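You operate a simulated robot arm through the tools that you are given. There is no shell and no other tool. Be economical: measure what you need, move in short steps, check, and stop when the job is done.

You run a simulated robot arm. Do the job below in one go: nothing can be reset, and whatever is moved stays where it is left.

Task
Put the core that says "95" from the top of the green cabinet on the green card and the core that says "57" on the beige board there. Put the blue filter from the top of the capping bench in the green tray on the green table. Press the green button three times. Take the purple corner pad and leave it on the top of the steel ledge. Put the small carton on the grey table away on the upper middle shelf of the tall rack. Count the caps on the grey table, then put as many of the yellow plates from the grey table on the top of the blue bench. Put one of the numbered reels from the grey table on the shelf under the dryer. Stack the can that says "grease" from the grey table on top of the can that says "INK". Put the purple patch on the glue card. Take the tall orange cup on the brown table and put it away on the steel table. The order is free. Set down upright: core, blue filter, small carton, numbered reel, tall orange cup.

The check looks at the end state, three seconds after you hand in, the way a careful person would. Anything else that was tipped, shoved, dropped, spilled or broken makes it a failure. A push-on lid holds only when it is set on centred and level and pressed home; a screw cap is set on level and turned clockwise until tight.

Robot
A 7-joint arm with a fingered hand on a trunk, on a base that drives. Base frame: it is fixed to the floor where the robot stands at the start and does not move with it; the origin is under the middle of the robot, x ahead of it, y to its left, z up. Lengths are in mm, angles in rad, forces in N, time in s.
With the tool pointing down near the work surface it reaches from about 100 to 620 mm from the robot's upright axis, wherever it stands. Its first joint turns from -2.007 to 2.007 rad. Places, roughly: beige board (11x8x2 cm) [500, 0, 900]; blue filter (6x6x13 cm) [-4300, 5100, 900]; cap (5x5x2 cm) [-1400, -200, 800]; core [500, -250, 1000]; glue card [-250, 6500, 750]; green button [-4000, 3400, 800]; green card [500, -250, 750]; green tray on the green table (15x22 cm) [-1200, 3020, 860]; numbered reel [-1250, -750, 750]; orange wax can, purple can [-1250, -1250, 750]; purple corner pad (9x6x6 cm) [-1400, -400, 800]; purple patch (6x4x4 cm) [-800, 9900, 800]; shelf under the dryer [1500, -300, 300]; small carton (15x6x10 cm) [-1400, -600, 800]; steel table [-1400, 4200, 800]; tall orange cup (7x6x10 cm) [-600, 9900, 800]; top of the blue bench [-200, -3700, 800]; top of the steel ledge (22x16 cm) [-300, -3440, 780]; upper middle shelf of the tall rack [-7200, 2100, 1300]; yellow plate [-1250, -1500, 750]. Payload 3.1 kg.
Tool frame: the origin (TCP) lies between the finger pads and is the grasp point; the fingertips stand 22 mm ahead of it; z points along the fingers, y is the line along which they close. The gripper opens to 112 mm. The gripper's body begins 60 mm behind the TCP. The gripper is a hand of 3 fingers: y runs from the thumb to the fingers, the wrist lies at [0, 0, -218] in the tool frame, and closing takes about 1.5 s.
Orientation is that of the tool frame in the base frame, as [roll, pitch, yaw] about the fixed x, y, z axes, in that order (R = Rz(yaw) Ry(pitch) Rx(roll)). With the fingers straight down and closing along the base's y, the tool's x points along the base's -x, its y along +y and its z along -z.

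Tools
- The arm moves only by the tool servo_tool. Its argument "rows" is a list of rows, each a list of 7 numbers: the shift along the tool's x, y, z in units of 25 mm (1.0 is 25 mm), then the turn, a rotation vector about the tool's x, y, z in units of 4 degrees (1.0 is 4 degrees), then the closure in counts, from 0 (fully open) to 255 (shut). In form: [[dx, dy, dz, ax, ay, az, gripper], ...]. A call has 1 to 8 rows; each row shifts and turns the commanded pose from where the row before left it, along the tool's axes as they then stand. A call with a number of a shift or a turn outside -1 to 1 is refused whole. A row lasts 0.2 s, in which the tool goes at most 50 mm and 0.15 rad; a call with a longer step from one row to the next is refused whole, and so is a gripper value outside its range. Where a pose cannot be reached the arm comes as near as it can. A force on the tool above 40 N (or 10 N above the force at the start of the call, whichever is more), or a blocked arm, ends the call early, and 0.2 s more pass. The fingers move at their own pace (about 108 mm/s each) and stop on an object; they squeeze with about 22 N. The grip force told is the motor's: it shows also when the fingers shut on nothing. Time passes only in rows, and 0.2 s behind the last, so rows that do not move let the fingers close. It gives the time, the measured TCP pose, the force on the tool (base axes), the opening and the grip force at its end, in the units of the frame above (readings bear some noise), with the torque about the TCP (base axes, N m) and any sound that the robot's microphone picked up.
- Cameras (640 x 400 px; columns grow to the right, rows downward): "scene" is now at [0.1, 117, 1652.7]; the picture's right is [-0.50, -0.87, 0.00], its down [-0.73, 0.42, -0.53] and it looks along [0.46, -0.26, -0.85] (base axes); focal length 272 px, centre (320, 200). "wrist" rides on the gripper at [66, 3, -80] in the tool frame; the picture's right is [-0.05, 1.00, 0.00], its down [-0.77, -0.04, -0.64] and it looks along [-0.64, -0.03, 0.77] (tool axes); focal length 275 px, centre (320, 200). There is no depth. A picture from a camera that has moved, and an enlarged one, comes with that camera's place and axes in the base frame and with its lens.
- camera(camera): a new picture of that camera. The clock stands still meanwhile.
- move_column(by): slides the trunk up (or, below 0, down) by that many mm; the arm and the scene camera ride with it, the base frame stays. It gives what a move gives, with no picture.
- roll_base(legs): drives the robot by 1 to 6 legs, each [ahead, left, turn to the left] in mm, mm and rad, along the robot's own axes; the way and the turn of a leg run together, so that a leg with both is an arc; at most 1500 mm and 3.142 rad a leg. The arm and the cameras ride along, it lands a little off, and it stops where it bumps. It gives what a move gives.
- grasp_type(shape): the hand has 3 fingers and takes this shape, open, in about a second: jaw (thumb against the fingers, like two jaws); tri (thumb and two fingers); tip (a fingertip pinch); poke (one finger out to press); point (the index stretched); flat (the hand flat); cup (the hand cupped); fist (a fist). The gripper value then closes the fingers along that shape, each until it touches; the sizes above hold for jaw. It gives what a move gives, with no picture.
- pan_tilt(pan, tilt): turns the head with the scene camera to pan (to the left, within 2.705 rad either way) and tilt (down, from -0.506 to 1.204), counted from straight ahead of the robot. It gives what a move gives.
- close_up(camera, box): a new picture of the part [left, top, right, bottom] of that camera's present view, enlarged. The clock stands still meanwhile.
- close_job(): hands the job in; it is judged then, once.

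Work in short steps. Places have to be worked out from the pictures, the camera data and where the tool is seen: move nearer, look again, correct. Check each grasp and each placing, and mend what went wrong. You have 556 turns and 354 pictures in all, those below and enlarged ones among them. Open the gripper and draw the arm clear of the work before you hand the job in, unless the task says otherwise; then end with one line.

The tools are called after "Emit:" as name(argument=value, ...) on one line, values as JSON. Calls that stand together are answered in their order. servo_tool: Moves the arm, as the interface text tells. Its arguments: {"type":"object","properties":{"rows":{"type":"array","items":{"type":"array","items":{"type":"number"}}}},"required":["rows"]} The other tools are called the same way: move_column (by) slides the trunk up or down; grasp_type (shape) gives the hand a shape; roll_base (legs) drives the base; pan_tilt (pan, tilt) turns the head that bears the scene camera; camera (camera) takes a picture; close_up (camera, box) takes an enlarged picture of a part of a camera's view; close_job () hands the job in.

At the start:

```text
time: 0.0
tcp_pos: [278.3, -181.3, 1087.8]
orientation: [3.14, 0.001, 3.14]
wrist_force: [1.1, -0.5, -0.7]
wrist_torque: [0.01, -0.03, -0.01]
finger_gap: 112.0
grip_force: 0.1
shape: jaw
trunk travel left (down, up): [-800.0, 190.0]
robot x, y, heading: [-2.2, 0.6, 0.004]
head pan, tilt: [-0.525, 1.014]
```

scene: 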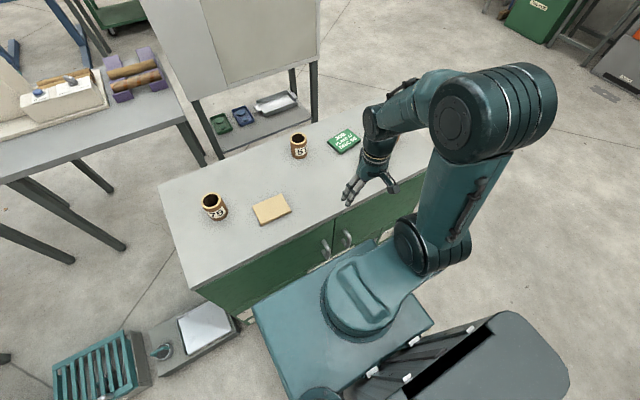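
wrist: 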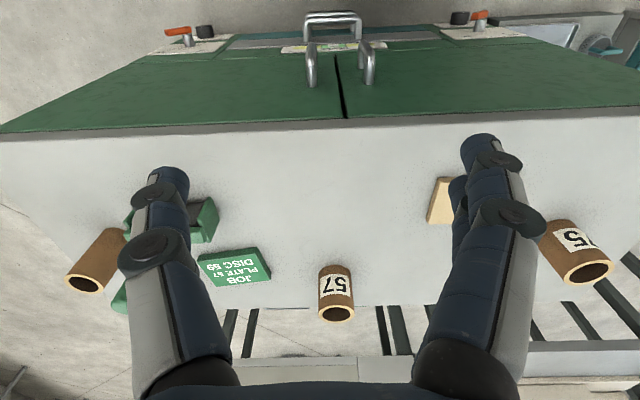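

The cabinet has several cores; I enlarge both views to read the labels and judge positions.

Emit:
close_up(camera="scene", box=[180, 110, 380, 240])

Emit:
close_up(camera="wrist", box=[40, 150, 640, 350])

```text
3.08 times, centred on (280, 175) of scene
camera zoom: at [0.1, 117.0, 1652.7], right [-0.5, -0.87, 0.0], down [-0.73, 0.42, -0.53], along [0.46, -0.26, -0.85], focal length 837 px, centre (443, 277)
```

zoom: 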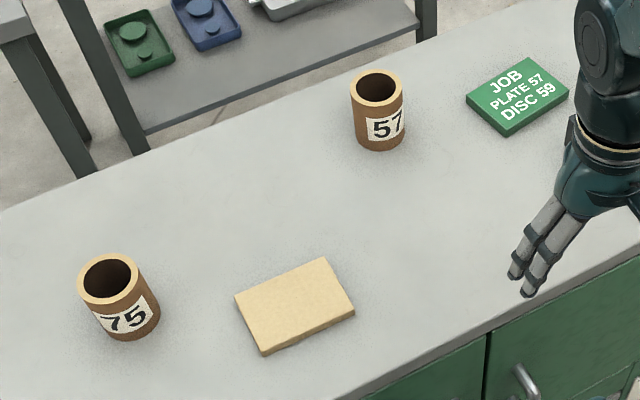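

```text
1.07 times, centred on (340, 250) of wrist (not enlarged: the box is as wide or as high as the picture)
camera zoom: at [211.4, -177.2, 1166.1], right [0.05, 1.0, 0.0], down [0.77, -0.04, 0.64], along [0.64, -0.03, -0.77], focal length 294 px, centre (299, 147)
```

zoom: 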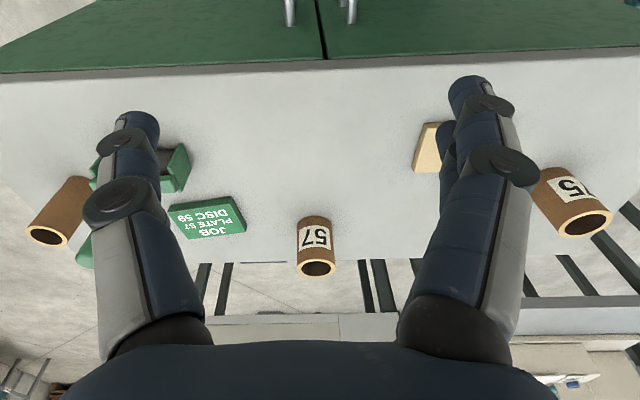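

I need to see the right part of the cabinet, hidden by the arm; I turn the head to the right and lift the tool view by shifting the arm to the right.

Emit:
servo_tool(rows=[[0, -1, -1, 0, 0, 0, 0], [0, -1, -1, 0, 0, 0, 0], [0, -1, -1, 0, 0, 0, 0], [0, -1, 0, 0, 0, 0, 0], [0, -1, 0, 0, 0, 0, 0], [0, -1, 0, 0, 0, 0, 0], [0, -1, 0, 0, 0, 0, 0], [0, -1, 0, 0, 0, 0, 0]])

Emit:
camera(camera="wrist")

Emit:
camera(camera="scene")

```text
time: 1.8
tcp_pos: [277.5, -383.1, 1161.9]
orientation: [3.14, 0.002, -3.14]
wrist_force: [0.9, 0.8, 0.5]
wrist_torque: [0.06, 0.03, -0.01]
finger_gap: 111.6
grip_force: 0.0
shape: jaw
trunk travel left (down, up): [-800.0, 190.0]
robot x, y, heading: [0.5, 1.2, -0.002]
head pan, tilt: [-0.525, 1.014]
```

```text
349 pictures are left
camera wrist: at [211.0, -379.7, 1243.1], right [0.05, 1.0, 0.0], down [0.77, -0.04, 0.64], along [0.64, -0.03, -0.77], focal length 275 px, centre (320, 200)
```

wrist: 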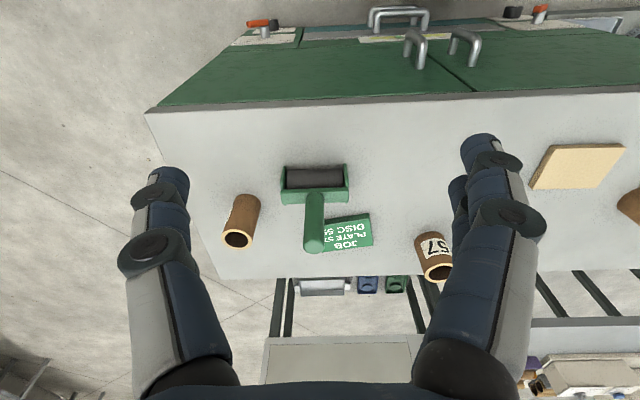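

```text
348 pictures are left
camera scene: at [0.4, 115.8, 1652.8], right [-0.5, -0.87, 0.0], down [-0.73, 0.43, -0.53], along [0.46, -0.26, -0.85], focal length 272 px, centre (320, 200)
```

scene: 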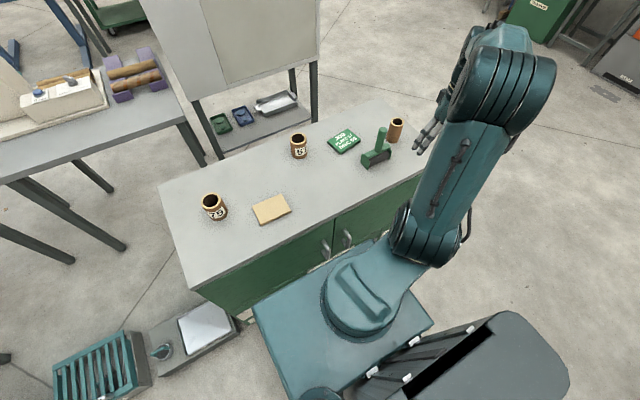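

The third core (label turned away) stands near [551,-534]; the top is about z 850. I look straight ahead-down to see how much room there is between the base and the cabinet.

Emit:
pan_tilt(pan=0.0, tilt=1.2)

Emit:
camera(camera="scene")

```text
time: 2.8
tcp_pos: [277.0, -381.9, 1164.5]
orientation: [3.141, 0.001, -3.141]
wrist_force: [-0.5, -0.1, -0.2]
wrist_torque: [0.02, 0.01, -0.02]
finger_gap: 111.9
grip_force: 0.1
shape: jaw
trunk travel left (down, up): [-800.0, 190.0]
robot x, y, heading: [0.5, 0.9, 0.001]
head pan, tilt: [0.0, 1.201]
```

```text
347 pictures are left
camera scene: at [-3.5, 151.1, 1641.1], right [0.0, -1.0, 0.0], down [-0.93, 0.0, -0.36], along [0.36, 0.0, -0.93], focal length 272 px, centre (320, 200)
```

scene: 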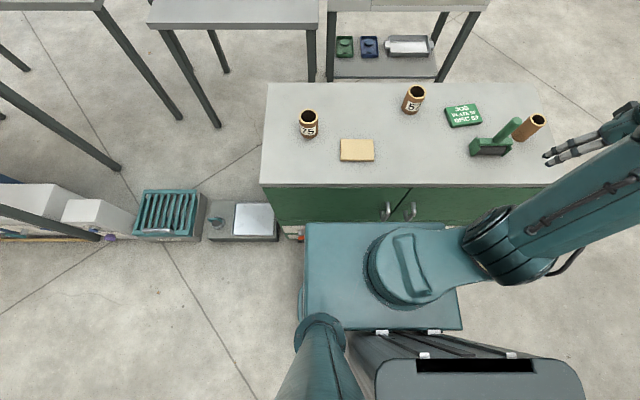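

I check the gap in front of the base with an enlarged wrist view.

Emit:
close_up(camera="wrist", box=[200, 0, 640, 130])

```text
1.45 times, centred on (420, 65) of wrist
camera zoom: at [210.8, -378.5, 1243.3], right [0.05, 1.0, 0.0], down [0.77, -0.04, 0.64], along [0.64, -0.03, -0.77], focal length 400 px, centre (174, 396)
```

zoom: 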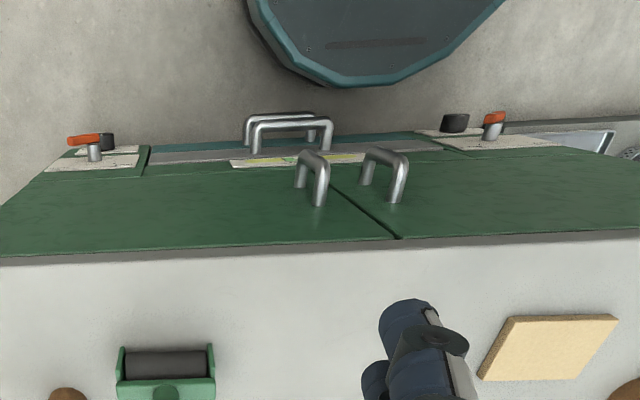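

The base front is at about x=260, the drawer/door handles at about 315. I drive 220 mm right and 38 mm ahead, so all of the cabinet's things are in reach.

Emit:
roll_base(legs=[[0, -220, 0], [38, 0, 0]])

Emit:
pan_tilt(pan=-0.1, tilt=0.9)

Emit:
camera(camera="scene")

Emit:
camera(camera="wrist")

```text
time: 5.0
tcp_pos: [312.6, -601.9, 1162.6]
orientation: [-3.14, -0.005, -3.141]
wrist_force: [1.1, 0.3, 0.0]
wrist_torque: [0.01, 0.03, -0.02]
finger_gap: 111.9
grip_force: 0.1
shape: jaw
trunk travel left (down, up): [-800.0, 190.0]
robot x, y, heading: [35.4, -216.6, -0.001]
head pan, tilt: [0.0, 1.201]
stopped in leg 2: the robot was blocked; the commanded pose is now the measured one
```

```text
time: 5.8
tcp_pos: [311.7, -600.9, 1164.0]
orientation: [3.142, 0.0, 3.141]
wrist_force: [-0.1, -1.0, -0.1]
wrist_torque: [-0.01, 0.01, -0.03]
finger_gap: 111.9
grip_force: 0.1
shape: jaw
trunk travel left (down, up): [-800.0, 190.0]
robot x, y, heading: [33.3, -218.4, -0.004]
head pan, tilt: [-0.099, 0.901]
```

```text
345 pictures are left
camera scene: at [49.7, -74.5, 1660.8], right [-0.1, -0.99, 0.0], down [-0.78, 0.08, -0.62], along [0.62, -0.06, -0.78], focal length 272 px, centre (320, 200)
```

scene: 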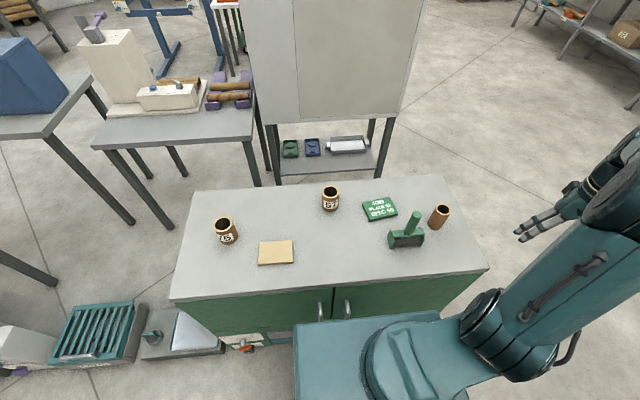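

```text
344 pictures are left
camera wrist: at [244.8, -597.0, 1243.4], right [0.05, 1.0, 0.0], down [0.77, -0.04, 0.64], along [0.64, -0.03, -0.77], focal length 275 px, centre (320, 200)
```

wrist: 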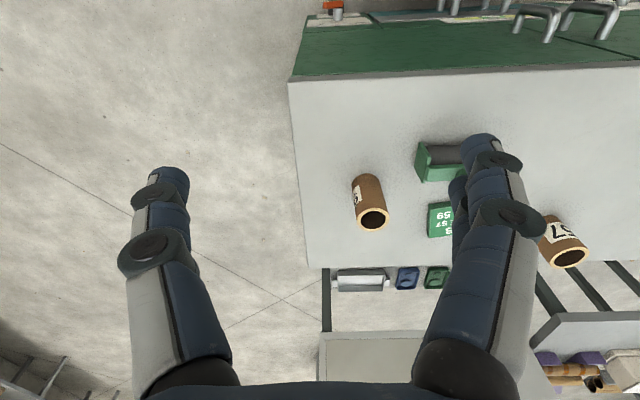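

I was stopped at x≈35, near enough. I enlarge the third core, whose label edge is now visible.

Emit:
close_up(camera="wrist", box=[320, 160, 420, 240])

Emit:
close_up(camera="scene", box=[200, 170, 470, 280])

```text
5.00 times, centred on (370, 200) of wrist
camera zoom: at [244.8, -597.0, 1243.4], right [0.05, 1.0, 0.0], down [0.77, -0.04, 0.64], along [0.64, -0.03, -0.77], focal length 1376 px, centre (70, 200)
```

zoom: 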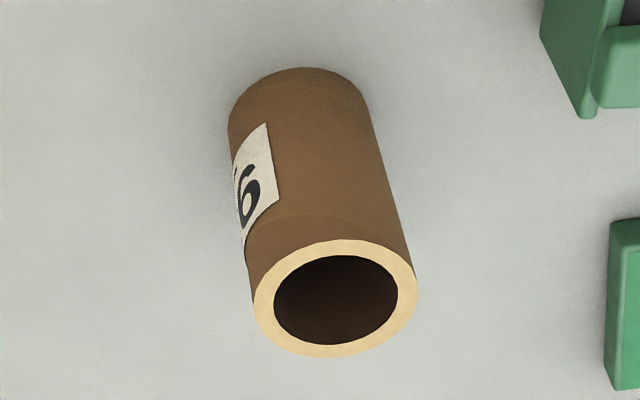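

```text
2.37 times, centred on (335, 225) of scene
camera zoom: at [49.7, -74.5, 1660.8], right [-0.1, -0.99, 0.0], down [-0.78, 0.08, -0.62], along [0.62, -0.06, -0.78], focal length 645 px, centre (284, 141)
```

zoom: 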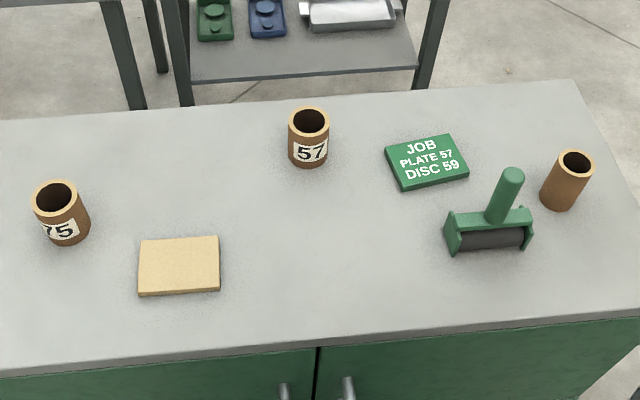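

Upside down, the visible digit is a "9", so the third core is "95", at about [538,-529]. I carry the open hand above it.

Emit:
servo_tool(rows=[[-1, 0.4, 0, 0, 0, 0, 0], [-1, 0.4, 0, 0, 0, 0, 0], [-1, 0.4, 0, 0, 0, 0, 0], [-1, 0.4, 0, 0, 0, 0, 0], [-1, 0.4, 0.4, 0, 0, 0, 0], [-1, 0.4, 0.4, 0, 0, 0, 0], [-1, 0.3, 0.4, 0, 0, 0, 0], [-1, 0.2, 0.4, 0, 0, 0, 0]])

Emit:
servo_tool(rows=[[-1, 0, 1, 0, 0, 0, 0], [0, 0, 1, 0, 0, 0, 0], [0, 0, 1, 0, 0, 0, 0], [0, 0, 0, 0, 0, 0, 0]])

Emit:
camera(camera="wrist")

Emit:
camera(camera="scene")

```text
time: 7.6
tcp_pos: [511.7, -528.2, 1123.6]
orientation: [-3.141, -0.002, 3.141]
wrist_force: [0.2, 0.2, -0.1]
wrist_torque: [0.0, 0.0, 0.01]
finger_gap: 111.8
grip_force: 0.1
shape: jaw
trunk travel left (down, up): [-800.0, 190.0]
robot x, y, heading: [37.0, -218.9, 0.003]
head pan, tilt: [-0.099, 0.901]
```

```text
time: 8.6
tcp_pos: [535.1, -528.9, 1048.8]
orientation: [3.141, 0.0, -3.14]
wrist_force: [0.2, -0.6, -0.1]
wrist_torque: [0.0, 0.0, 0.04]
finger_gap: 111.9
grip_force: 0.1
shape: jaw
trunk travel left (down, up): [-800.0, 190.0]
robot x, y, heading: [35.3, -220.5, -0.001]
head pan, tilt: [-0.099, 0.901]
```

```text
341 pictures are left
camera wrist: at [469.3, -525.0, 1128.9], right [0.05, 1.0, 0.0], down [0.77, -0.04, 0.64], along [0.64, -0.03, -0.77], focal length 275 px, centre (320, 200)
```

wrist: 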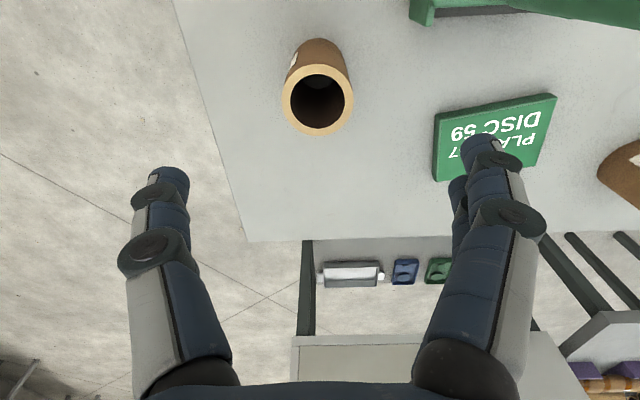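

```text
340 pictures are left
camera scene: at [49.6, -74.6, 1660.9], right [-0.1, -0.99, 0.0], down [-0.78, 0.08, -0.62], along [0.62, -0.06, -0.78], focal length 272 px, centre (320, 200)
```

scene: 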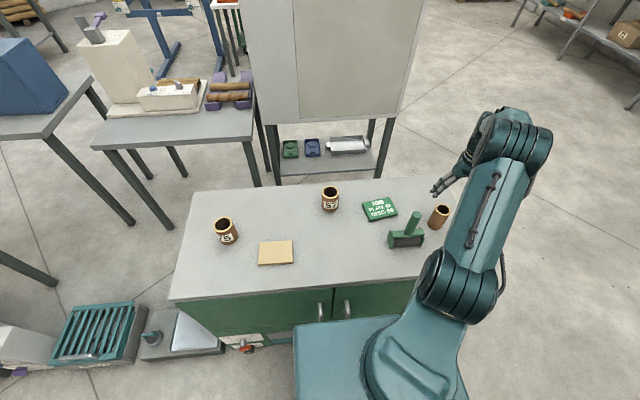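

Core top reads at x≈538, y≈-529, right under the tool. I go down to z≈900 and close.

Emit:
servo_tool(rows=[[-0.15, 0, 1, 0, 0, 0, 0], [0, 0, 1, 0, 0, 0, 0], [0, 0, 1, 0, 0, 0, 0], [0, 0, 1, 0, 0, 0, 0], [0, 0, 1, 0, 0, 0, 0], [0, 0, 0.9, 0, 0, 0, 0], [0, 0, 0, 0, 0, 0, 0]])

Emit:
servo_tool(rows=[[0, 0, 0, 0, 0, 0, 255], [0, 0, 0, 0, 0, 0, 255], [0, 0, 0, 0, 0, 0, 255], [0, 0, 0, 0, 0, 0, 255], [0, 0, 0, 0, 0, 0, 255], [0, 0, 0, 0, 0, 0, 255]])

Emit:
camera(camera="wrist")

```text
time: 10.2
tcp_pos: [541.2, -528.2, 900.9]
orientation: [3.141, 0.001, -3.141]
wrist_force: [-0.3, -0.9, 0.7]
wrist_torque: [0.01, 0.01, 0.0]
finger_gap: 111.9
grip_force: 0.2
shape: jaw
trunk travel left (down, up): [-800.0, 190.0]
robot x, y, heading: [33.3, -219.3, 0.002]
head pan, tilt: [-0.099, 0.901]
```

```text
time: 11.6
tcp_pos: [540.9, -530.4, 900.4]
orientation: [3.14, 0.0, 3.141]
wrist_force: [-0.6, -0.6, 0.3]
wrist_torque: [0.0, -0.01, 0.0]
finger_gap: 41.6
grip_force: 22.4
shape: jaw
trunk travel left (down, up): [-800.0, 190.0]
robot x, y, heading: [34.1, -221.8, -0.003]
head pan, tilt: [-0.099, 0.901]
```

```text
339 pictures are left
camera wrist: at [474.9, -524.4, 981.1], right [0.05, 1.0, 0.0], down [0.77, -0.04, 0.64], along [0.64, -0.03, -0.77], focal length 275 px, centre (320, 200)
```

wrist: 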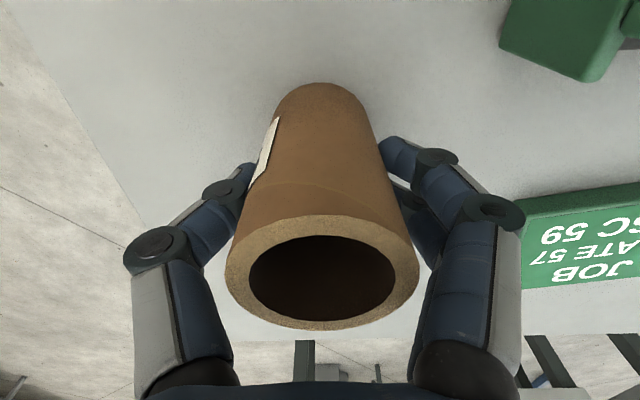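

Core held (41.6 mm). I lift 75 mm and carry it over the green card at about [623,-351].

Emit:
servo_tool(rows=[[0, 0, -1, 0, 0, 0, 255], [0, 0, -1, 0, 0, 0, 255], [0, 0, -1, 0, 0, 0, 255], [-1, 0.5, 0, 0, 0, 0, 255], [-1, 0.6, 0, 0, 0, 0, 255], [-1, 1, 0, 0, 0, 0, 255], [-0.3, 1, 0, 0, 0, 0, 255], [0, 1, 0, 0, 0, 0, 255]])

Emit:
servo_tool(rows=[[0, 1, 0, 0, 0, 0, 255], [0, 1, 0, 0, 0, 0, 255], [0, 1, 0, 0, 0, 0, 255], [0, 0, 0, 0, 0, 0, 255]])

Emit:
camera(camera="wrist")

Emit:
camera(camera="scene")

```text
time: 13.4
tcp_pos: [626.3, -425.5, 976.3]
orientation: [-3.141, 0.0, 3.141]
wrist_force: [-0.7, -0.4, -0.8]
wrist_torque: [-0.01, -0.03, 0.02]
finger_gap: 41.3
grip_force: 21.6
shape: jaw
trunk travel left (down, up): [-800.0, 190.0]
robot x, y, heading: [33.0, -216.3, -0.001]
head pan, tilt: [-0.099, 0.901]
```

```text
time: 14.4
tcp_pos: [622.3, -351.1, 975.2]
orientation: [-3.141, 0.0, -3.141]
wrist_force: [-0.2, 0.1, 0.3]
wrist_torque: [-0.02, 0.01, 0.02]
finger_gap: 41.8
grip_force: 21.9
shape: jaw
trunk travel left (down, up): [-800.0, 190.0]
robot x, y, heading: [35.9, -218.0, -0.004]
head pan, tilt: [-0.099, 0.901]
```

```text
338 pictures are left
camera wrist: at [556.6, -346.0, 1055.4], right [0.05, 1.0, 0.0], down [0.77, -0.04, 0.64], along [0.63, -0.03, -0.77], focal length 275 px, centre (320, 200)
```

wrist: 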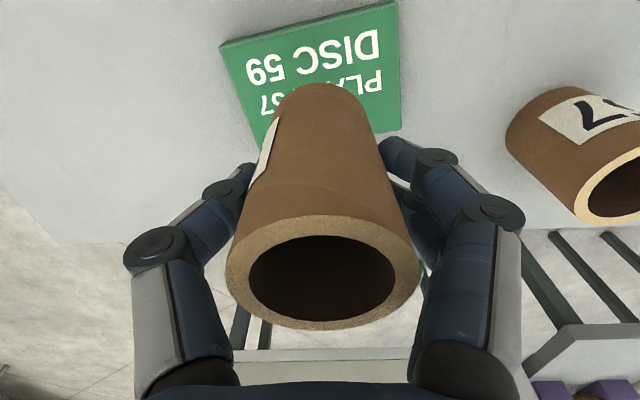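

```text
337 pictures are left
camera scene: at [50.1, -75.2, 1660.9], right [-0.1, -0.99, 0.0], down [-0.78, 0.08, -0.62], along [0.62, -0.06, -0.78], focal length 272 px, centre (320, 200)
```

scene: 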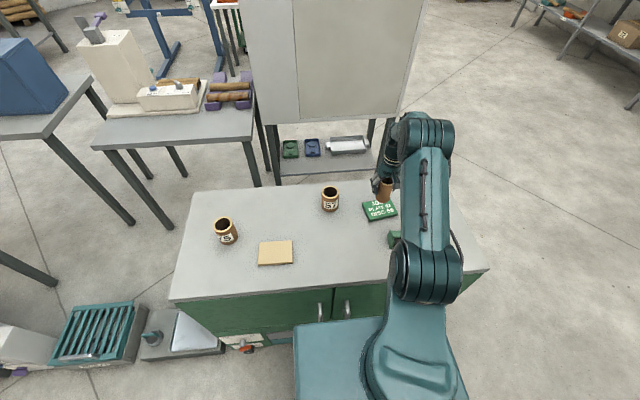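

The card's centre reads about [616,-350]. I shift slightly and lower, the last part in small steps watching the force.

Emit:
servo_tool(rows=[[0.25, 0, 0.8, 0, 0, 0, 255], [0, 0, 0.8, 0, 0, 0, 255], [0, 0, 0.2, 0, 0, 0, 255], [0, 0, 0.12, 0, 0, 0, 255], [0, 0, 0, 0, 0, 0, 255]])

Emit:
camera(camera="wrist")

```text
time: 15.6
tcp_pos: [617.0, -351.2, 929.0]
orientation: [-3.14, 0.001, 3.141]
wrist_force: [-0.3, 0.4, -0.7]
wrist_torque: [0.0, 0.03, 0.0]
finger_gap: 41.6
grip_force: 21.4
shape: jaw
trunk travel left (down, up): [-800.0, 190.0]
robot x, y, heading: [37.5, -218.2, 0.002]
head pan, tilt: [-0.099, 0.901]
```

```text
336 pictures are left
camera wrist: at [550.4, -347.2, 1008.4], right [0.05, 1.0, 0.0], down [0.77, -0.04, 0.64], along [0.64, -0.03, -0.77], focal length 275 px, centre (320, 200)
```

wrist: 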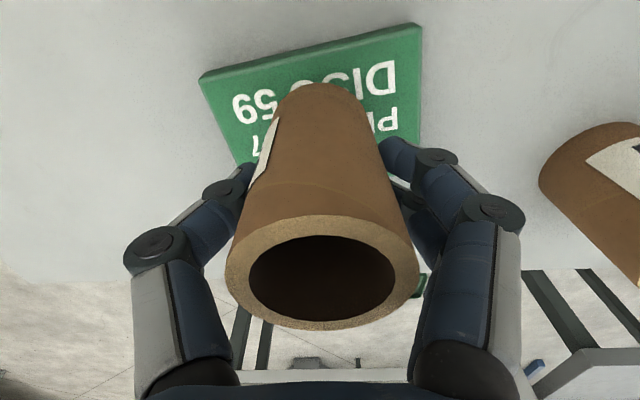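

Well over the card. I lower in small steps until contact.

Emit:
servo_tool(rows=[[0, 0, 0.15, 0, 0, 0, 255], [0, 0, 0.15, 0, 0, 0, 255], [0, 0, 0.1, 0, 0, 0, 255], [0, 0, 0.08, 0, 0, 0, 255], [0, 0, 0, 0, 0, 0, 255]])

```text
time: 16.8
tcp_pos: [617.2, -352.1, 916.5]
orientation: [-3.141, 0.004, 3.141]
wrist_force: [0.3, -0.9, 5.5]
wrist_torque: [0.02, 0.01, 0.0]
finger_gap: 41.8
grip_force: 21.8
shape: jaw
trunk travel left (down, up): [-800.0, 190.0]
robot x, y, heading: [34.6, -220.6, 0.002]
head pan, tilt: [-0.099, 0.901]
```

Contact (5.5 N up) at z≈916. I open and withdraw upward.

Emit:
servo_tool(rows=[[0, 0, 0, 0, 0, 0, 0], [0, 0, 0, 0, 0, 0, 0], [0, 0, 0, 0, 0, 0, 0], [0, 0, 0, 0, 0, 0, 0], [0, 0, -1, 0, 0, 0, 0], [0, 0, -1, 0, 0, 0, 0], [0, 0, -1, 0, 0, 0, 0], [0, 0, -1, 0, 0, 0, 0]])

Emit:
servo_tool(rows=[[0, 0, -1, 0, 0, 0, 0], [-0.3, 1, 0, 0, 0, 0, 0], [-0.3, 1, 0, 0, 0, 0, 0], [-0.3, 1, 0, 0, 0, 0, 0], [-0.3, 1, 0, 0, 0, 0, 0], [-0.3, 1, 0, 0, 0, 0, 0], [-0.3, 1, 0, 0, 0, 0, 0], [-0.3, 1, 0, 0, 0, 0, 0]])

Emit:
camera(camera="wrist")

Emit:
camera(camera="scene")

```text
time: 18.6
tcp_pos: [615.3, -349.6, 1016.1]
orientation: [3.142, 0.0, -3.142]
wrist_force: [0.8, 0.1, 0.1]
wrist_torque: [0.04, 0.0, -0.01]
finger_gap: 112.0
grip_force: 0.0
shape: jaw
trunk travel left (down, up): [-800.0, 190.0]
robot x, y, heading: [32.3, -218.4, 0.002]
head pan, tilt: [-0.099, 0.901]
```

```text
time: 20.4
tcp_pos: [669.7, -174.9, 1038.5]
orientation: [-3.141, 0.001, -3.141]
wrist_force: [-0.6, 0.1, 0.2]
wrist_torque: [-0.01, -0.03, -0.04]
finger_gap: 112.0
grip_force: 0.0
shape: jaw
trunk travel left (down, up): [-800.0, 190.0]
robot x, y, heading: [35.0, -214.3, 0.003]
head pan, tilt: [-0.099, 0.901]
```

```text
335 pictures are left
camera wrist: at [603.3, -170.7, 1119.0], right [0.05, 1.0, 0.0], down [0.77, -0.04, 0.64], along [0.64, -0.03, -0.77], focal length 275 px, centre (320, 200)
```

wrist: 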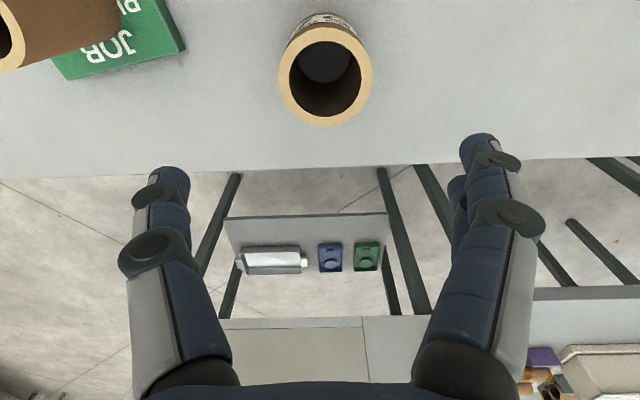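

```text
334 pictures are left
camera scene: at [50.5, -73.0, 1660.7], right [-0.1, -0.99, 0.0], down [-0.78, 0.08, -0.62], along [0.62, -0.06, -0.78], focal length 272 px, centre (320, 200)
```

scene: 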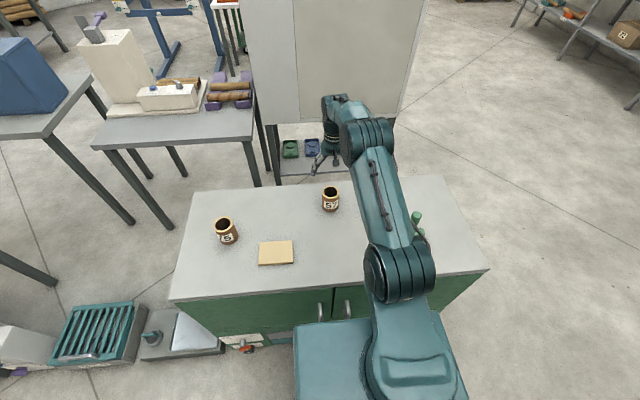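

Core 57 reads about [655,-170]; I correct by −14 mm in x, +4 in y, go down and grasp.

Emit:
servo_tool(rows=[[0.56, 0.18, 1, 0, 0, 0, 0], [0, 0, 1, 0, 0, 0, 0], [0, 0, 1, 0, 0, 0, 0], [0, 0, 1, 0, 0, 0, 0], [0, 0, 1, 0, 0, 0, 0], [0, 0, 0.5, 0, 0, 0, 0], [0, 0, 0, 0, 0, 0, 0]])

Emit:
camera(camera="wrist")

```text
time: 22.0
tcp_pos: [656.0, -171.8, 902.2]
orientation: [-3.141, 0.001, 3.141]
wrist_force: [-0.5, -0.1, 0.3]
wrist_torque: [0.0, 0.0, -0.02]
finger_gap: 112.3
grip_force: 0.1
shape: jaw
trunk travel left (down, up): [-800.0, 190.0]
robot x, y, heading: [33.6, -216.8, -0.003]
head pan, tilt: [-0.099, 0.901]
```

```text
333 pictures are left
camera wrist: at [589.5, -167.4, 982.6], right [0.05, 1.0, 0.0], down [0.77, -0.04, 0.64], along [0.64, -0.03, -0.77], focal length 275 px, centre (320, 200)
```

wrist: 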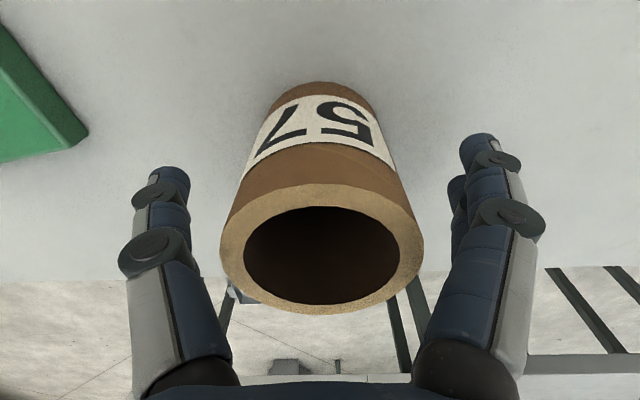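

Centred. I close, lift 75 mm and carry it toward the board at [477,28].

Emit:
servo_tool(rows=[[0, 0, 0, 0, 0, 0, 255], [0, 0, 0, 0, 0, 0, 255], [0, 0, 0, 0, 0, 0, 255], [0, 0, 0, 0, 0, 0, 255], [0, 0, 0, 0, 0, 0, 255], [0, 0, -1, 0, 0, 0, 255], [0, 0, -1, 0, 0, 0, 255], [0, 0, -1, 0, 0, 0, 255]])

Emit:
servo_tool(rows=[[0.9, 1, 0, 0, 0, 0, 255], [0.9, 1, 0, 0, 0, 0, 255], [0.9, 1, 0, 0, 0, 0, 255], [0.9, 1, 0, 0, 0, 0, 255], [0.9, 1, 0, 0, 0, 0, 255], [0.9, 1, 0, 0, 0, 0, 255], [0.9, 1, 0, 0, 0, 0, 255], [0.86, 1, 0, 0, 0, 0, 255]])

Emit:
camera(camera="wrist")

Emit:
camera(camera="scene")

```text
time: 23.8
tcp_pos: [653.8, -170.5, 977.2]
orientation: [-3.141, 0.0, -3.141]
wrist_force: [-1.2, -0.5, -1.2]
wrist_torque: [0.03, 0.04, 0.01]
finger_gap: 52.2
grip_force: 22.4
shape: jaw
trunk travel left (down, up): [-800.0, 190.0]
robot x, y, heading: [36.1, -216.7, 0.003]
head pan, tilt: [-0.099, 0.901]
```

```text
time: 25.6
tcp_pos: [477.0, 29.7, 978.0]
orientation: [-3.14, 0.001, 3.141]
wrist_force: [-0.2, -0.3, -0.4]
wrist_torque: [-0.04, -0.01, 0.03]
finger_gap: 52.2
grip_force: 21.8
shape: jaw
trunk travel left (down, up): [-800.0, 190.0]
robot x, y, heading: [33.2, -216.9, -0.001]
head pan, tilt: [-0.099, 0.901]
```

```text
332 pictures are left
camera wrist: at [410.3, 33.6, 1058.1], right [0.05, 1.0, 0.0], down [0.77, -0.04, 0.64], along [0.64, -0.03, -0.77], focal length 275 px, centre (320, 200)
```

wrist: 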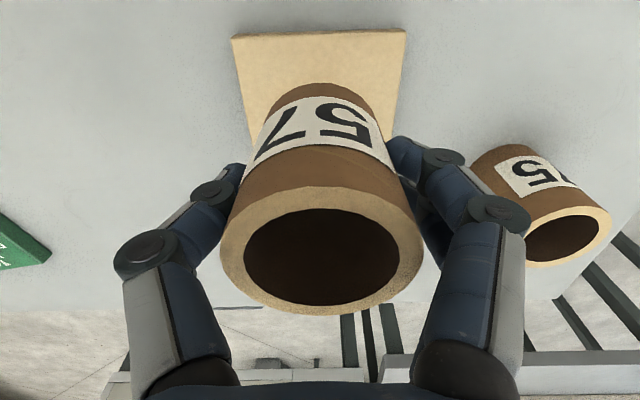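

```text
331 pictures are left
camera scene: at [49.2, -72.8, 1660.7], right [-0.1, -0.99, 0.0], down [-0.78, 0.08, -0.62], along [0.62, -0.06, -0.78], focal length 272 px, centre (320, 200)
```

scene: 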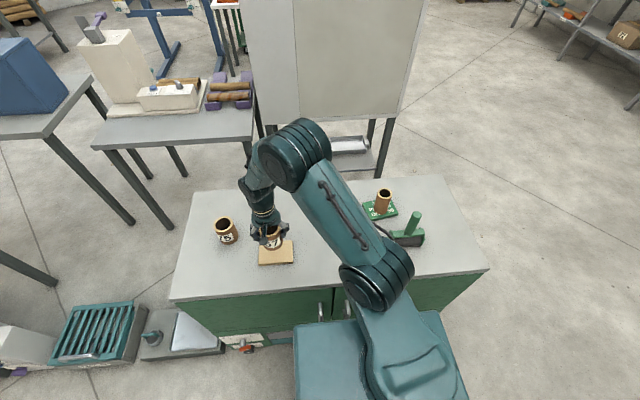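

Board centre reads [478,32]; the core is over it. I lower until contact.

Emit:
servo_tool(rows=[[0, 0.1, 1, 0, 0, 0, 255], [0, 0, 0.8, 0, 0, 0, 255], [0, 0, 0.15, 0, 0, 0, 255], [0, 0, 0.12, 0, 0, 0, 255], [0, 0, 0.1, 0, 0, 0, 255], [0, 0, 0.08, 0, 0, 0, 255], [0, 0, 0, 0, 0, 0, 255]])

```text
time: 27.2
tcp_pos: [477.3, 29.8, 921.9]
orientation: [3.141, 0.001, 3.141]
wrist_force: [-0.5, -0.8, -1.0]
wrist_torque: [-0.01, 0.01, -0.03]
finger_gap: 52.4
grip_force: 21.7
shape: jaw
trunk travel left (down, up): [-800.0, 190.0]
robot x, y, heading: [34.2, -217.5, -0.0]
head pan, tilt: [-0.099, 0.901]
```

No contact yet; further small steps down.

Emit:
servo_tool(rows=[[0, 0, 0.08, 0, 0, 0, 255], [0, 0, 0.08, 0, 0, 0, 255], [0, 0, 0.06, 0, 0, 0, 255], [0, 0, 0, 0, 0, 0, 255]])

```text
time: 28.2
tcp_pos: [476.4, 31.4, 915.9]
orientation: [3.141, -0.002, 3.142]
wrist_force: [1.2, -0.6, 0.0]
wrist_torque: [-0.01, -0.03, -0.03]
finger_gap: 52.2
grip_force: 22.1
shape: jaw
trunk travel left (down, up): [-800.0, 190.0]
robot x, y, heading: [35.9, -216.7, 0.002]
head pan, tilt: [-0.099, 0.901]
```

Emit:
servo_tool(rows=[[0, 0, 0.06, 0, 0, 0, 255], [0, 0, 0.06, 0, 0, 0, 255], [0, 0, 0, 0, 0, 0, 255]])

Emit:
camera(camera="wrist")

```text
time: 29.0
tcp_pos: [475.6, 29.7, 914.1]
orientation: [3.139, 0.003, 3.141]
wrist_force: [3.0, 0.6, 19.4]
wrist_torque: [0.0, -0.02, 0.03]
finger_gap: 51.9
grip_force: 22.4
shape: jaw
trunk travel left (down, up): [-800.0, 190.0]
robot x, y, heading: [37.5, -218.9, -0.0]
head pan, tilt: [-0.099, 0.901]
```

```text
330 pictures are left
camera wrist: at [409.0, 34.1, 994.6], right [0.05, 1.0, 0.0], down [0.77, -0.04, 0.64], along [0.64, -0.03, -0.77], focal length 275 px, centre (320, 200)
```

wrist: 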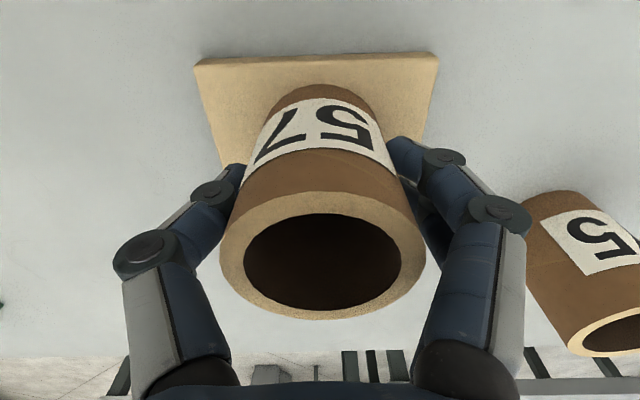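

Contact with the board. I release and withdraw up.

Emit:
servo_tool(rows=[[0, 0, -0.05, 0, 0, 0, 0], [0, 0, 0, 0, 0, 0, 0], [0, 0, 0, 0, 0, 0, 0], [0, 0, 0, 0, 0, 0, 0], [0, 0, -1, 0, 0, 0, 0], [0, 0, -1, 0, 0, 0, 0], [0, 0, -1, 0, 0, 0, 0], [0, 0, -1, 0, 0, 0, 0]])

Emit:
servo_tool(rows=[[0, 0, -1, 0, 0, 0, 0], [0, 0, -1, 0, 0, 0, 0], [1, -1, -1, 0, 0, 0, 0], [1, -1, -1, 0, 0, 0, 0], [1, -1, 0, 0, 0, 0, 0], [1, -1, 0, 0, 0, 0, 0], [1, -1, 0, 0, 0, 0, 0], [1, -1, 0, 0, 0, 0, 0]])

Emit:
camera(camera="scene")

```text
time: 30.8
tcp_pos: [475.3, 29.4, 1014.4]
orientation: [3.14, 0.001, 3.142]
wrist_force: [0.1, 0.9, 0.5]
wrist_torque: [-0.02, -0.03, 0.0]
finger_gap: 112.2
grip_force: 0.0
shape: jaw
trunk travel left (down, up): [-800.0, 190.0]
robot x, y, heading: [34.2, -222.2, -0.001]
head pan, tilt: [-0.099, 0.901]
```

```text
time: 32.6
tcp_pos: [325.0, -123.5, 1116.6]
orientation: [3.136, 0.001, 3.139]
wrist_force: [0.0, 0.0, 1.2]
wrist_torque: [0.03, 0.0, 0.0]
finger_gap: 111.9
grip_force: 0.1
shape: jaw
trunk travel left (down, up): [-800.0, 190.0]
robot x, y, heading: [33.5, -219.8, -0.001]
head pan, tilt: [-0.099, 0.901]
```

```text
329 pictures are left
camera scene: at [49.2, -79.7, 1661.3], right [-0.1, -0.99, 0.0], down [-0.78, 0.08, -0.62], along [0.62, -0.06, -0.78], focal length 272 px, centre (320, 200)
```

scene: 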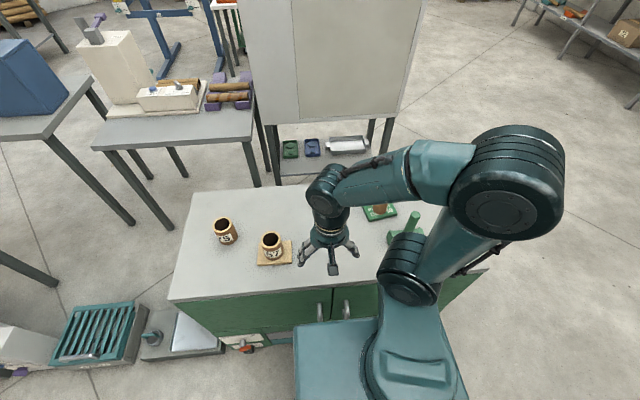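

Both cores placed. Now to the grey table behind; I first look around behind with the head.

Emit:
pan_tilt(pan=2.6, tilt=0.4)

Emit:
camera(camera="scene")

Emit:
pan_tilt(pan=-2.6, tilt=0.4)

Emit:
camera(camera="scene")

```text
time: 35.0
tcp_pos: [326.7, -118.5, 1115.3]
orientation: [-3.141, 0.0, -3.142]
wrist_force: [0.4, -0.7, -0.3]
wrist_torque: [-0.03, 0.01, -0.04]
finger_gap: 112.1
grip_force: 0.0
shape: jaw
trunk travel left (down, up): [-800.0, 190.0]
robot x, y, heading: [33.8, -215.7, -0.001]
head pan, tilt: [2.601, 0.4]
```

```text
328 pictures are left
camera scene: at [-104.6, -19.1, 1703.8], right [0.52, 0.86, 0.0], down [0.33, -0.2, -0.92], along [-0.79, 0.48, -0.39], focal length 272 px, centre (320, 200)
```

scene: 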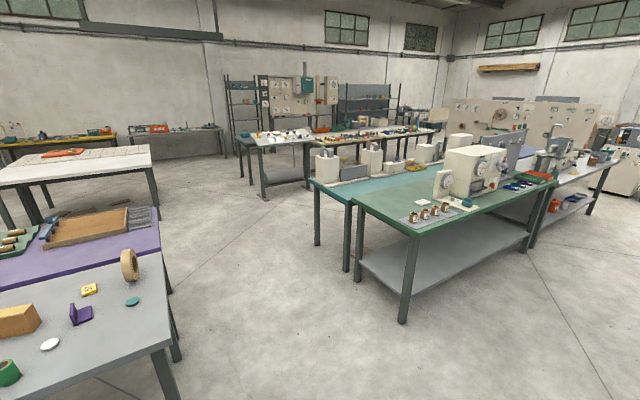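

```text
time: 39.1
tcp_pos: [326.4, -119.2, 1115.2]
orientation: [-3.141, 0.0, -3.141]
wrist_force: [0.2, -0.6, 0.5]
wrist_torque: [-0.01, 0.01, -0.01]
finger_gap: 112.0
grip_force: 0.0
shape: jaw
trunk travel left (down, up): [-800.0, 190.0]
robot x, y, heading: [36.3, -217.2, 0.001]
head pan, tilt: [-2.601, 0.4]
```

```text
327 pictures are left
camera scene: at [-104.7, -114.6, 1703.9], right [-0.51, 0.86, 0.0], down [0.33, 0.2, -0.92], along [-0.79, -0.47, -0.39], focal length 272 px, centre (320, 200)
```

scene: 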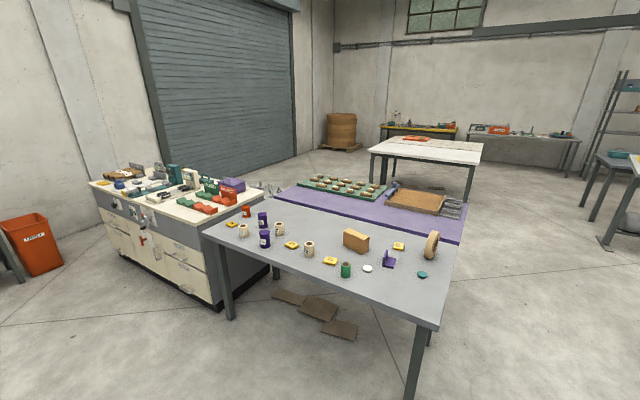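

Enough room behind. I enlarge the grey table.

Emit:
close_up(camera="scene", box=[200, 190, 460, 320])

```text
2.46 times, centred on (330, 255) of scene
camera zoom: at [-104.7, -114.6, 1703.9], right [-0.51, 0.86, 0.0], down [0.33, 0.2, -0.92], along [-0.79, -0.47, -0.39], focal length 670 px, centre (295, 65)
```

zoom: 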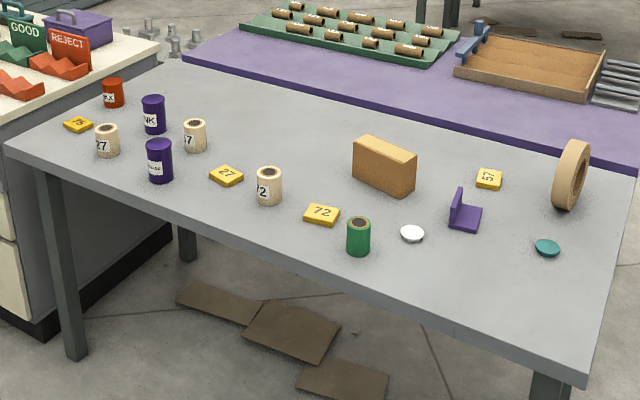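

Three numbered reels (27, 57, 72), four plates, cans, and at least two caps. I back off, turn round and drive to the grey table's near edge.

Emit:
roll_base(legs=[[-260, 0, 0], [0, 0, 3.14]])

Emit:
roll_base(legs=[[200, 480, 0], [300, 0, 0]])

Emit:
pan_tilt(pan=0.0, tilt=0.75)

Emit:
camera(camera="scene")

```text
time: 48.4
tcp_pos: [-511.7, -333.2, 1116.1]
orientation: [-3.141, 0.0, 0.053]
wrist_force: [0.5, 0.6, -0.4]
wrist_torque: [0.0, 0.0, 0.01]
finger_gap: 112.1
grip_force: 0.1
shape: jaw
trunk travel left (down, up): [-800.0, 190.0]
robot x, y, heading: [-225.8, -214.4, -3.093]
head pan, tilt: [-2.601, 0.4]
```

```text
time: 53.2
tcp_pos: [-987.9, -843.9, 1115.8]
orientation: [3.141, 0.0, 0.044]
wrist_force: [0.3, -0.6, -0.2]
wrist_torque: [0.01, -0.02, 0.0]
finger_gap: 112.1
grip_force: 0.1
shape: jaw
trunk travel left (down, up): [-800.0, 190.0]
robot x, y, heading: [-698.8, -730.1, -3.101]
head pan, tilt: [-2.601, 0.4]
```

```text
time: 55.5
tcp_pos: [-988.0, -844.4, 1116.9]
orientation: [-3.14, -0.001, 0.047]
wrist_force: [-0.2, -0.5, 0.4]
wrist_torque: [0.0, -0.01, 0.01]
finger_gap: 112.1
grip_force: 0.0
shape: jaw
trunk travel left (down, up): [-800.0, 190.0]
robot x, y, heading: [-700.7, -734.2, -3.099]
head pan, tilt: [0.0, 0.75]
```

```text
325 pictures are left
camera scene: at [-717.8, -886.8, 1672.8], right [-0.04, 1.0, 0.0], down [0.68, 0.03, -0.73], along [-0.73, -0.03, -0.68], focal length 272 px, centre (320, 200)
```

scene: 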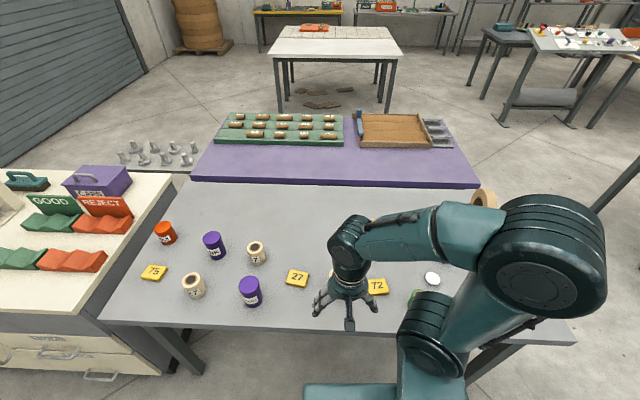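

I enlarge the can/reel area.

Emit:
close_up(camera="scene", box=[120, 200, 320, 320])

Emit:
camera(camera="wrist")

```text
3.20 times, centred on (220, 260) of scene
camera zoom: at [-717.8, -886.8, 1672.8], right [-0.04, 1.0, 0.0], down [0.68, 0.03, -0.73], along [-0.73, -0.03, -0.68], focal length 871 px, centre (640, 8)
```

zoom: 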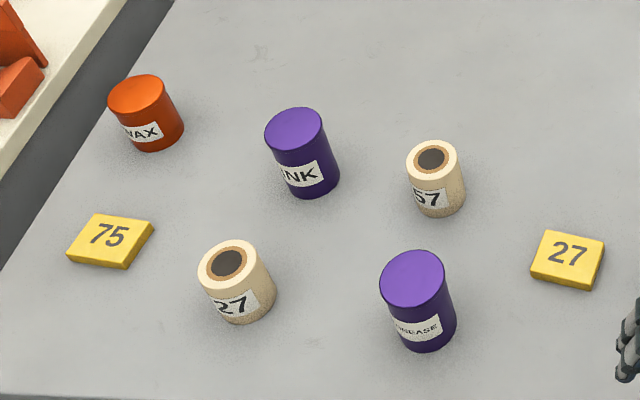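

```text
323 pictures are left
camera wrist: at [-922.9, -843.2, 1196.1], right [0.0, -1.0, 0.0], down [-0.77, 0.0, 0.64], along [-0.64, 0.0, -0.77], focal length 275 px, centre (320, 200)
```

wrist: 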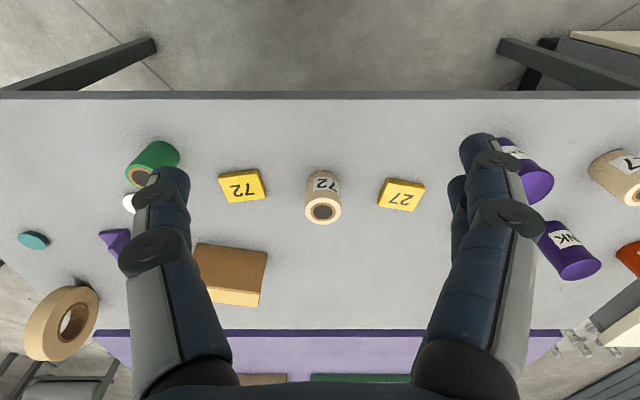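

GREASE can at about [-1156,-1130], INK at about [-1338,-1312]. I drive left 390 and ahead 70 so both are in reach, and straighten the heading.

Emit:
roll_base(legs=[[0, 390, -0.04], [70, 0, 0]])

Emit:
pan_tilt(pan=0.15, tilt=0.95)

Emit:
camera(camera="scene")

Emit:
camera(camera="wrist")

```text
time: 58.6
tcp_pos: [-1056.0, -1224.5, 1115.5]
orientation: [3.139, -0.003, 0.0]
wrist_force: [0.1, -0.2, 1.0]
wrist_torque: [-0.02, -0.03, 0.01]
finger_gap: 111.7
grip_force: 0.1
shape: jaw
trunk travel left (down, up): [-800.0, 190.0]
robot x, y, heading: [-764.3, -1129.5, 3.139]
head pan, tilt: [0.0, 0.75]
```

```text
time: 59.3
tcp_pos: [-1055.2, -1222.5, 1116.1]
orientation: [-3.141, 0.001, 0.001]
wrist_force: [-0.2, 0.1, 0.7]
wrist_torque: [0.01, 0.02, 0.03]
finger_gap: 112.1
grip_force: 0.1
shape: jaw
trunk travel left (down, up): [-800.0, 190.0]
robot x, y, heading: [-765.9, -1126.4, 3.144]
head pan, tilt: [0.15, 0.949]
```

```text
322 pictures are left
camera scene: at [-775.2, -1289.7, 1657.3], right [-0.15, 0.99, 0.0], down [0.8, 0.12, -0.58], along [-0.58, -0.09, -0.81], focal length 272 px, centre (320, 200)
```

scene: 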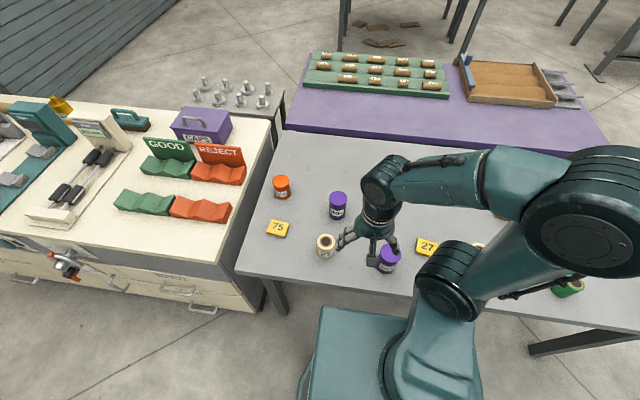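

```text
321 pictures are left
camera wrist: at [-989.1, -1226.0, 1196.2], right [-0.05, -1.0, 0.0], down [-0.77, 0.04, 0.64], along [-0.64, 0.03, -0.77], focal length 275 px, centre (320, 200)
```

wrist: 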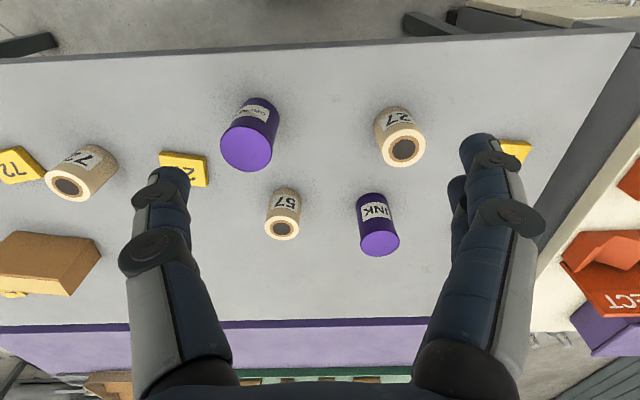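

GREASE top reads [-1152,-1131,895], INK [-1339,-1309,895]. I move over GREASE.

Emit:
servo_tool(rows=[[-1, -0.95, 0, 0, 0, 0, 0], [-1, -0.95, 0, 0, 0, 0, 0], [-1, -0.95, 0, 0, 0, 0, 0], [-0.9, -0.85, 0, 0, 0, 0, 0], [0, 0, 1, 0, 0, 0, 0], [0, 0, 1, 0, 0, 0, 0], [0, 0, 1, 0, 0, 0, 0], [0, 0, 1, 0, 0, 0, 0]])

Emit:
camera(camera="wrist")

```text
time: 61.1
tcp_pos: [-1154.5, -1129.8, 1016.6]
orientation: [3.141, -0.001, -0.001]
wrist_force: [-0.5, -0.1, 0.0]
wrist_torque: [0.03, -0.01, 0.04]
finger_gap: 112.0
grip_force: 0.0
shape: jaw
trunk travel left (down, up): [-800.0, 190.0]
robot x, y, heading: [-763.2, -1125.6, 3.142]
head pan, tilt: [0.15, 0.949]
```

```text
320 pictures are left
camera wrist: at [-1088.9, -1132.6, 1096.7], right [-0.05, -1.0, 0.0], down [-0.77, 0.04, 0.64], along [-0.63, 0.03, -0.77], focal length 275 px, centre (320, 200)
```

wrist: 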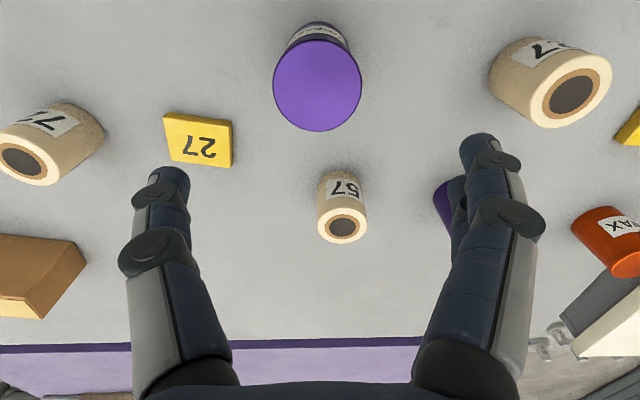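

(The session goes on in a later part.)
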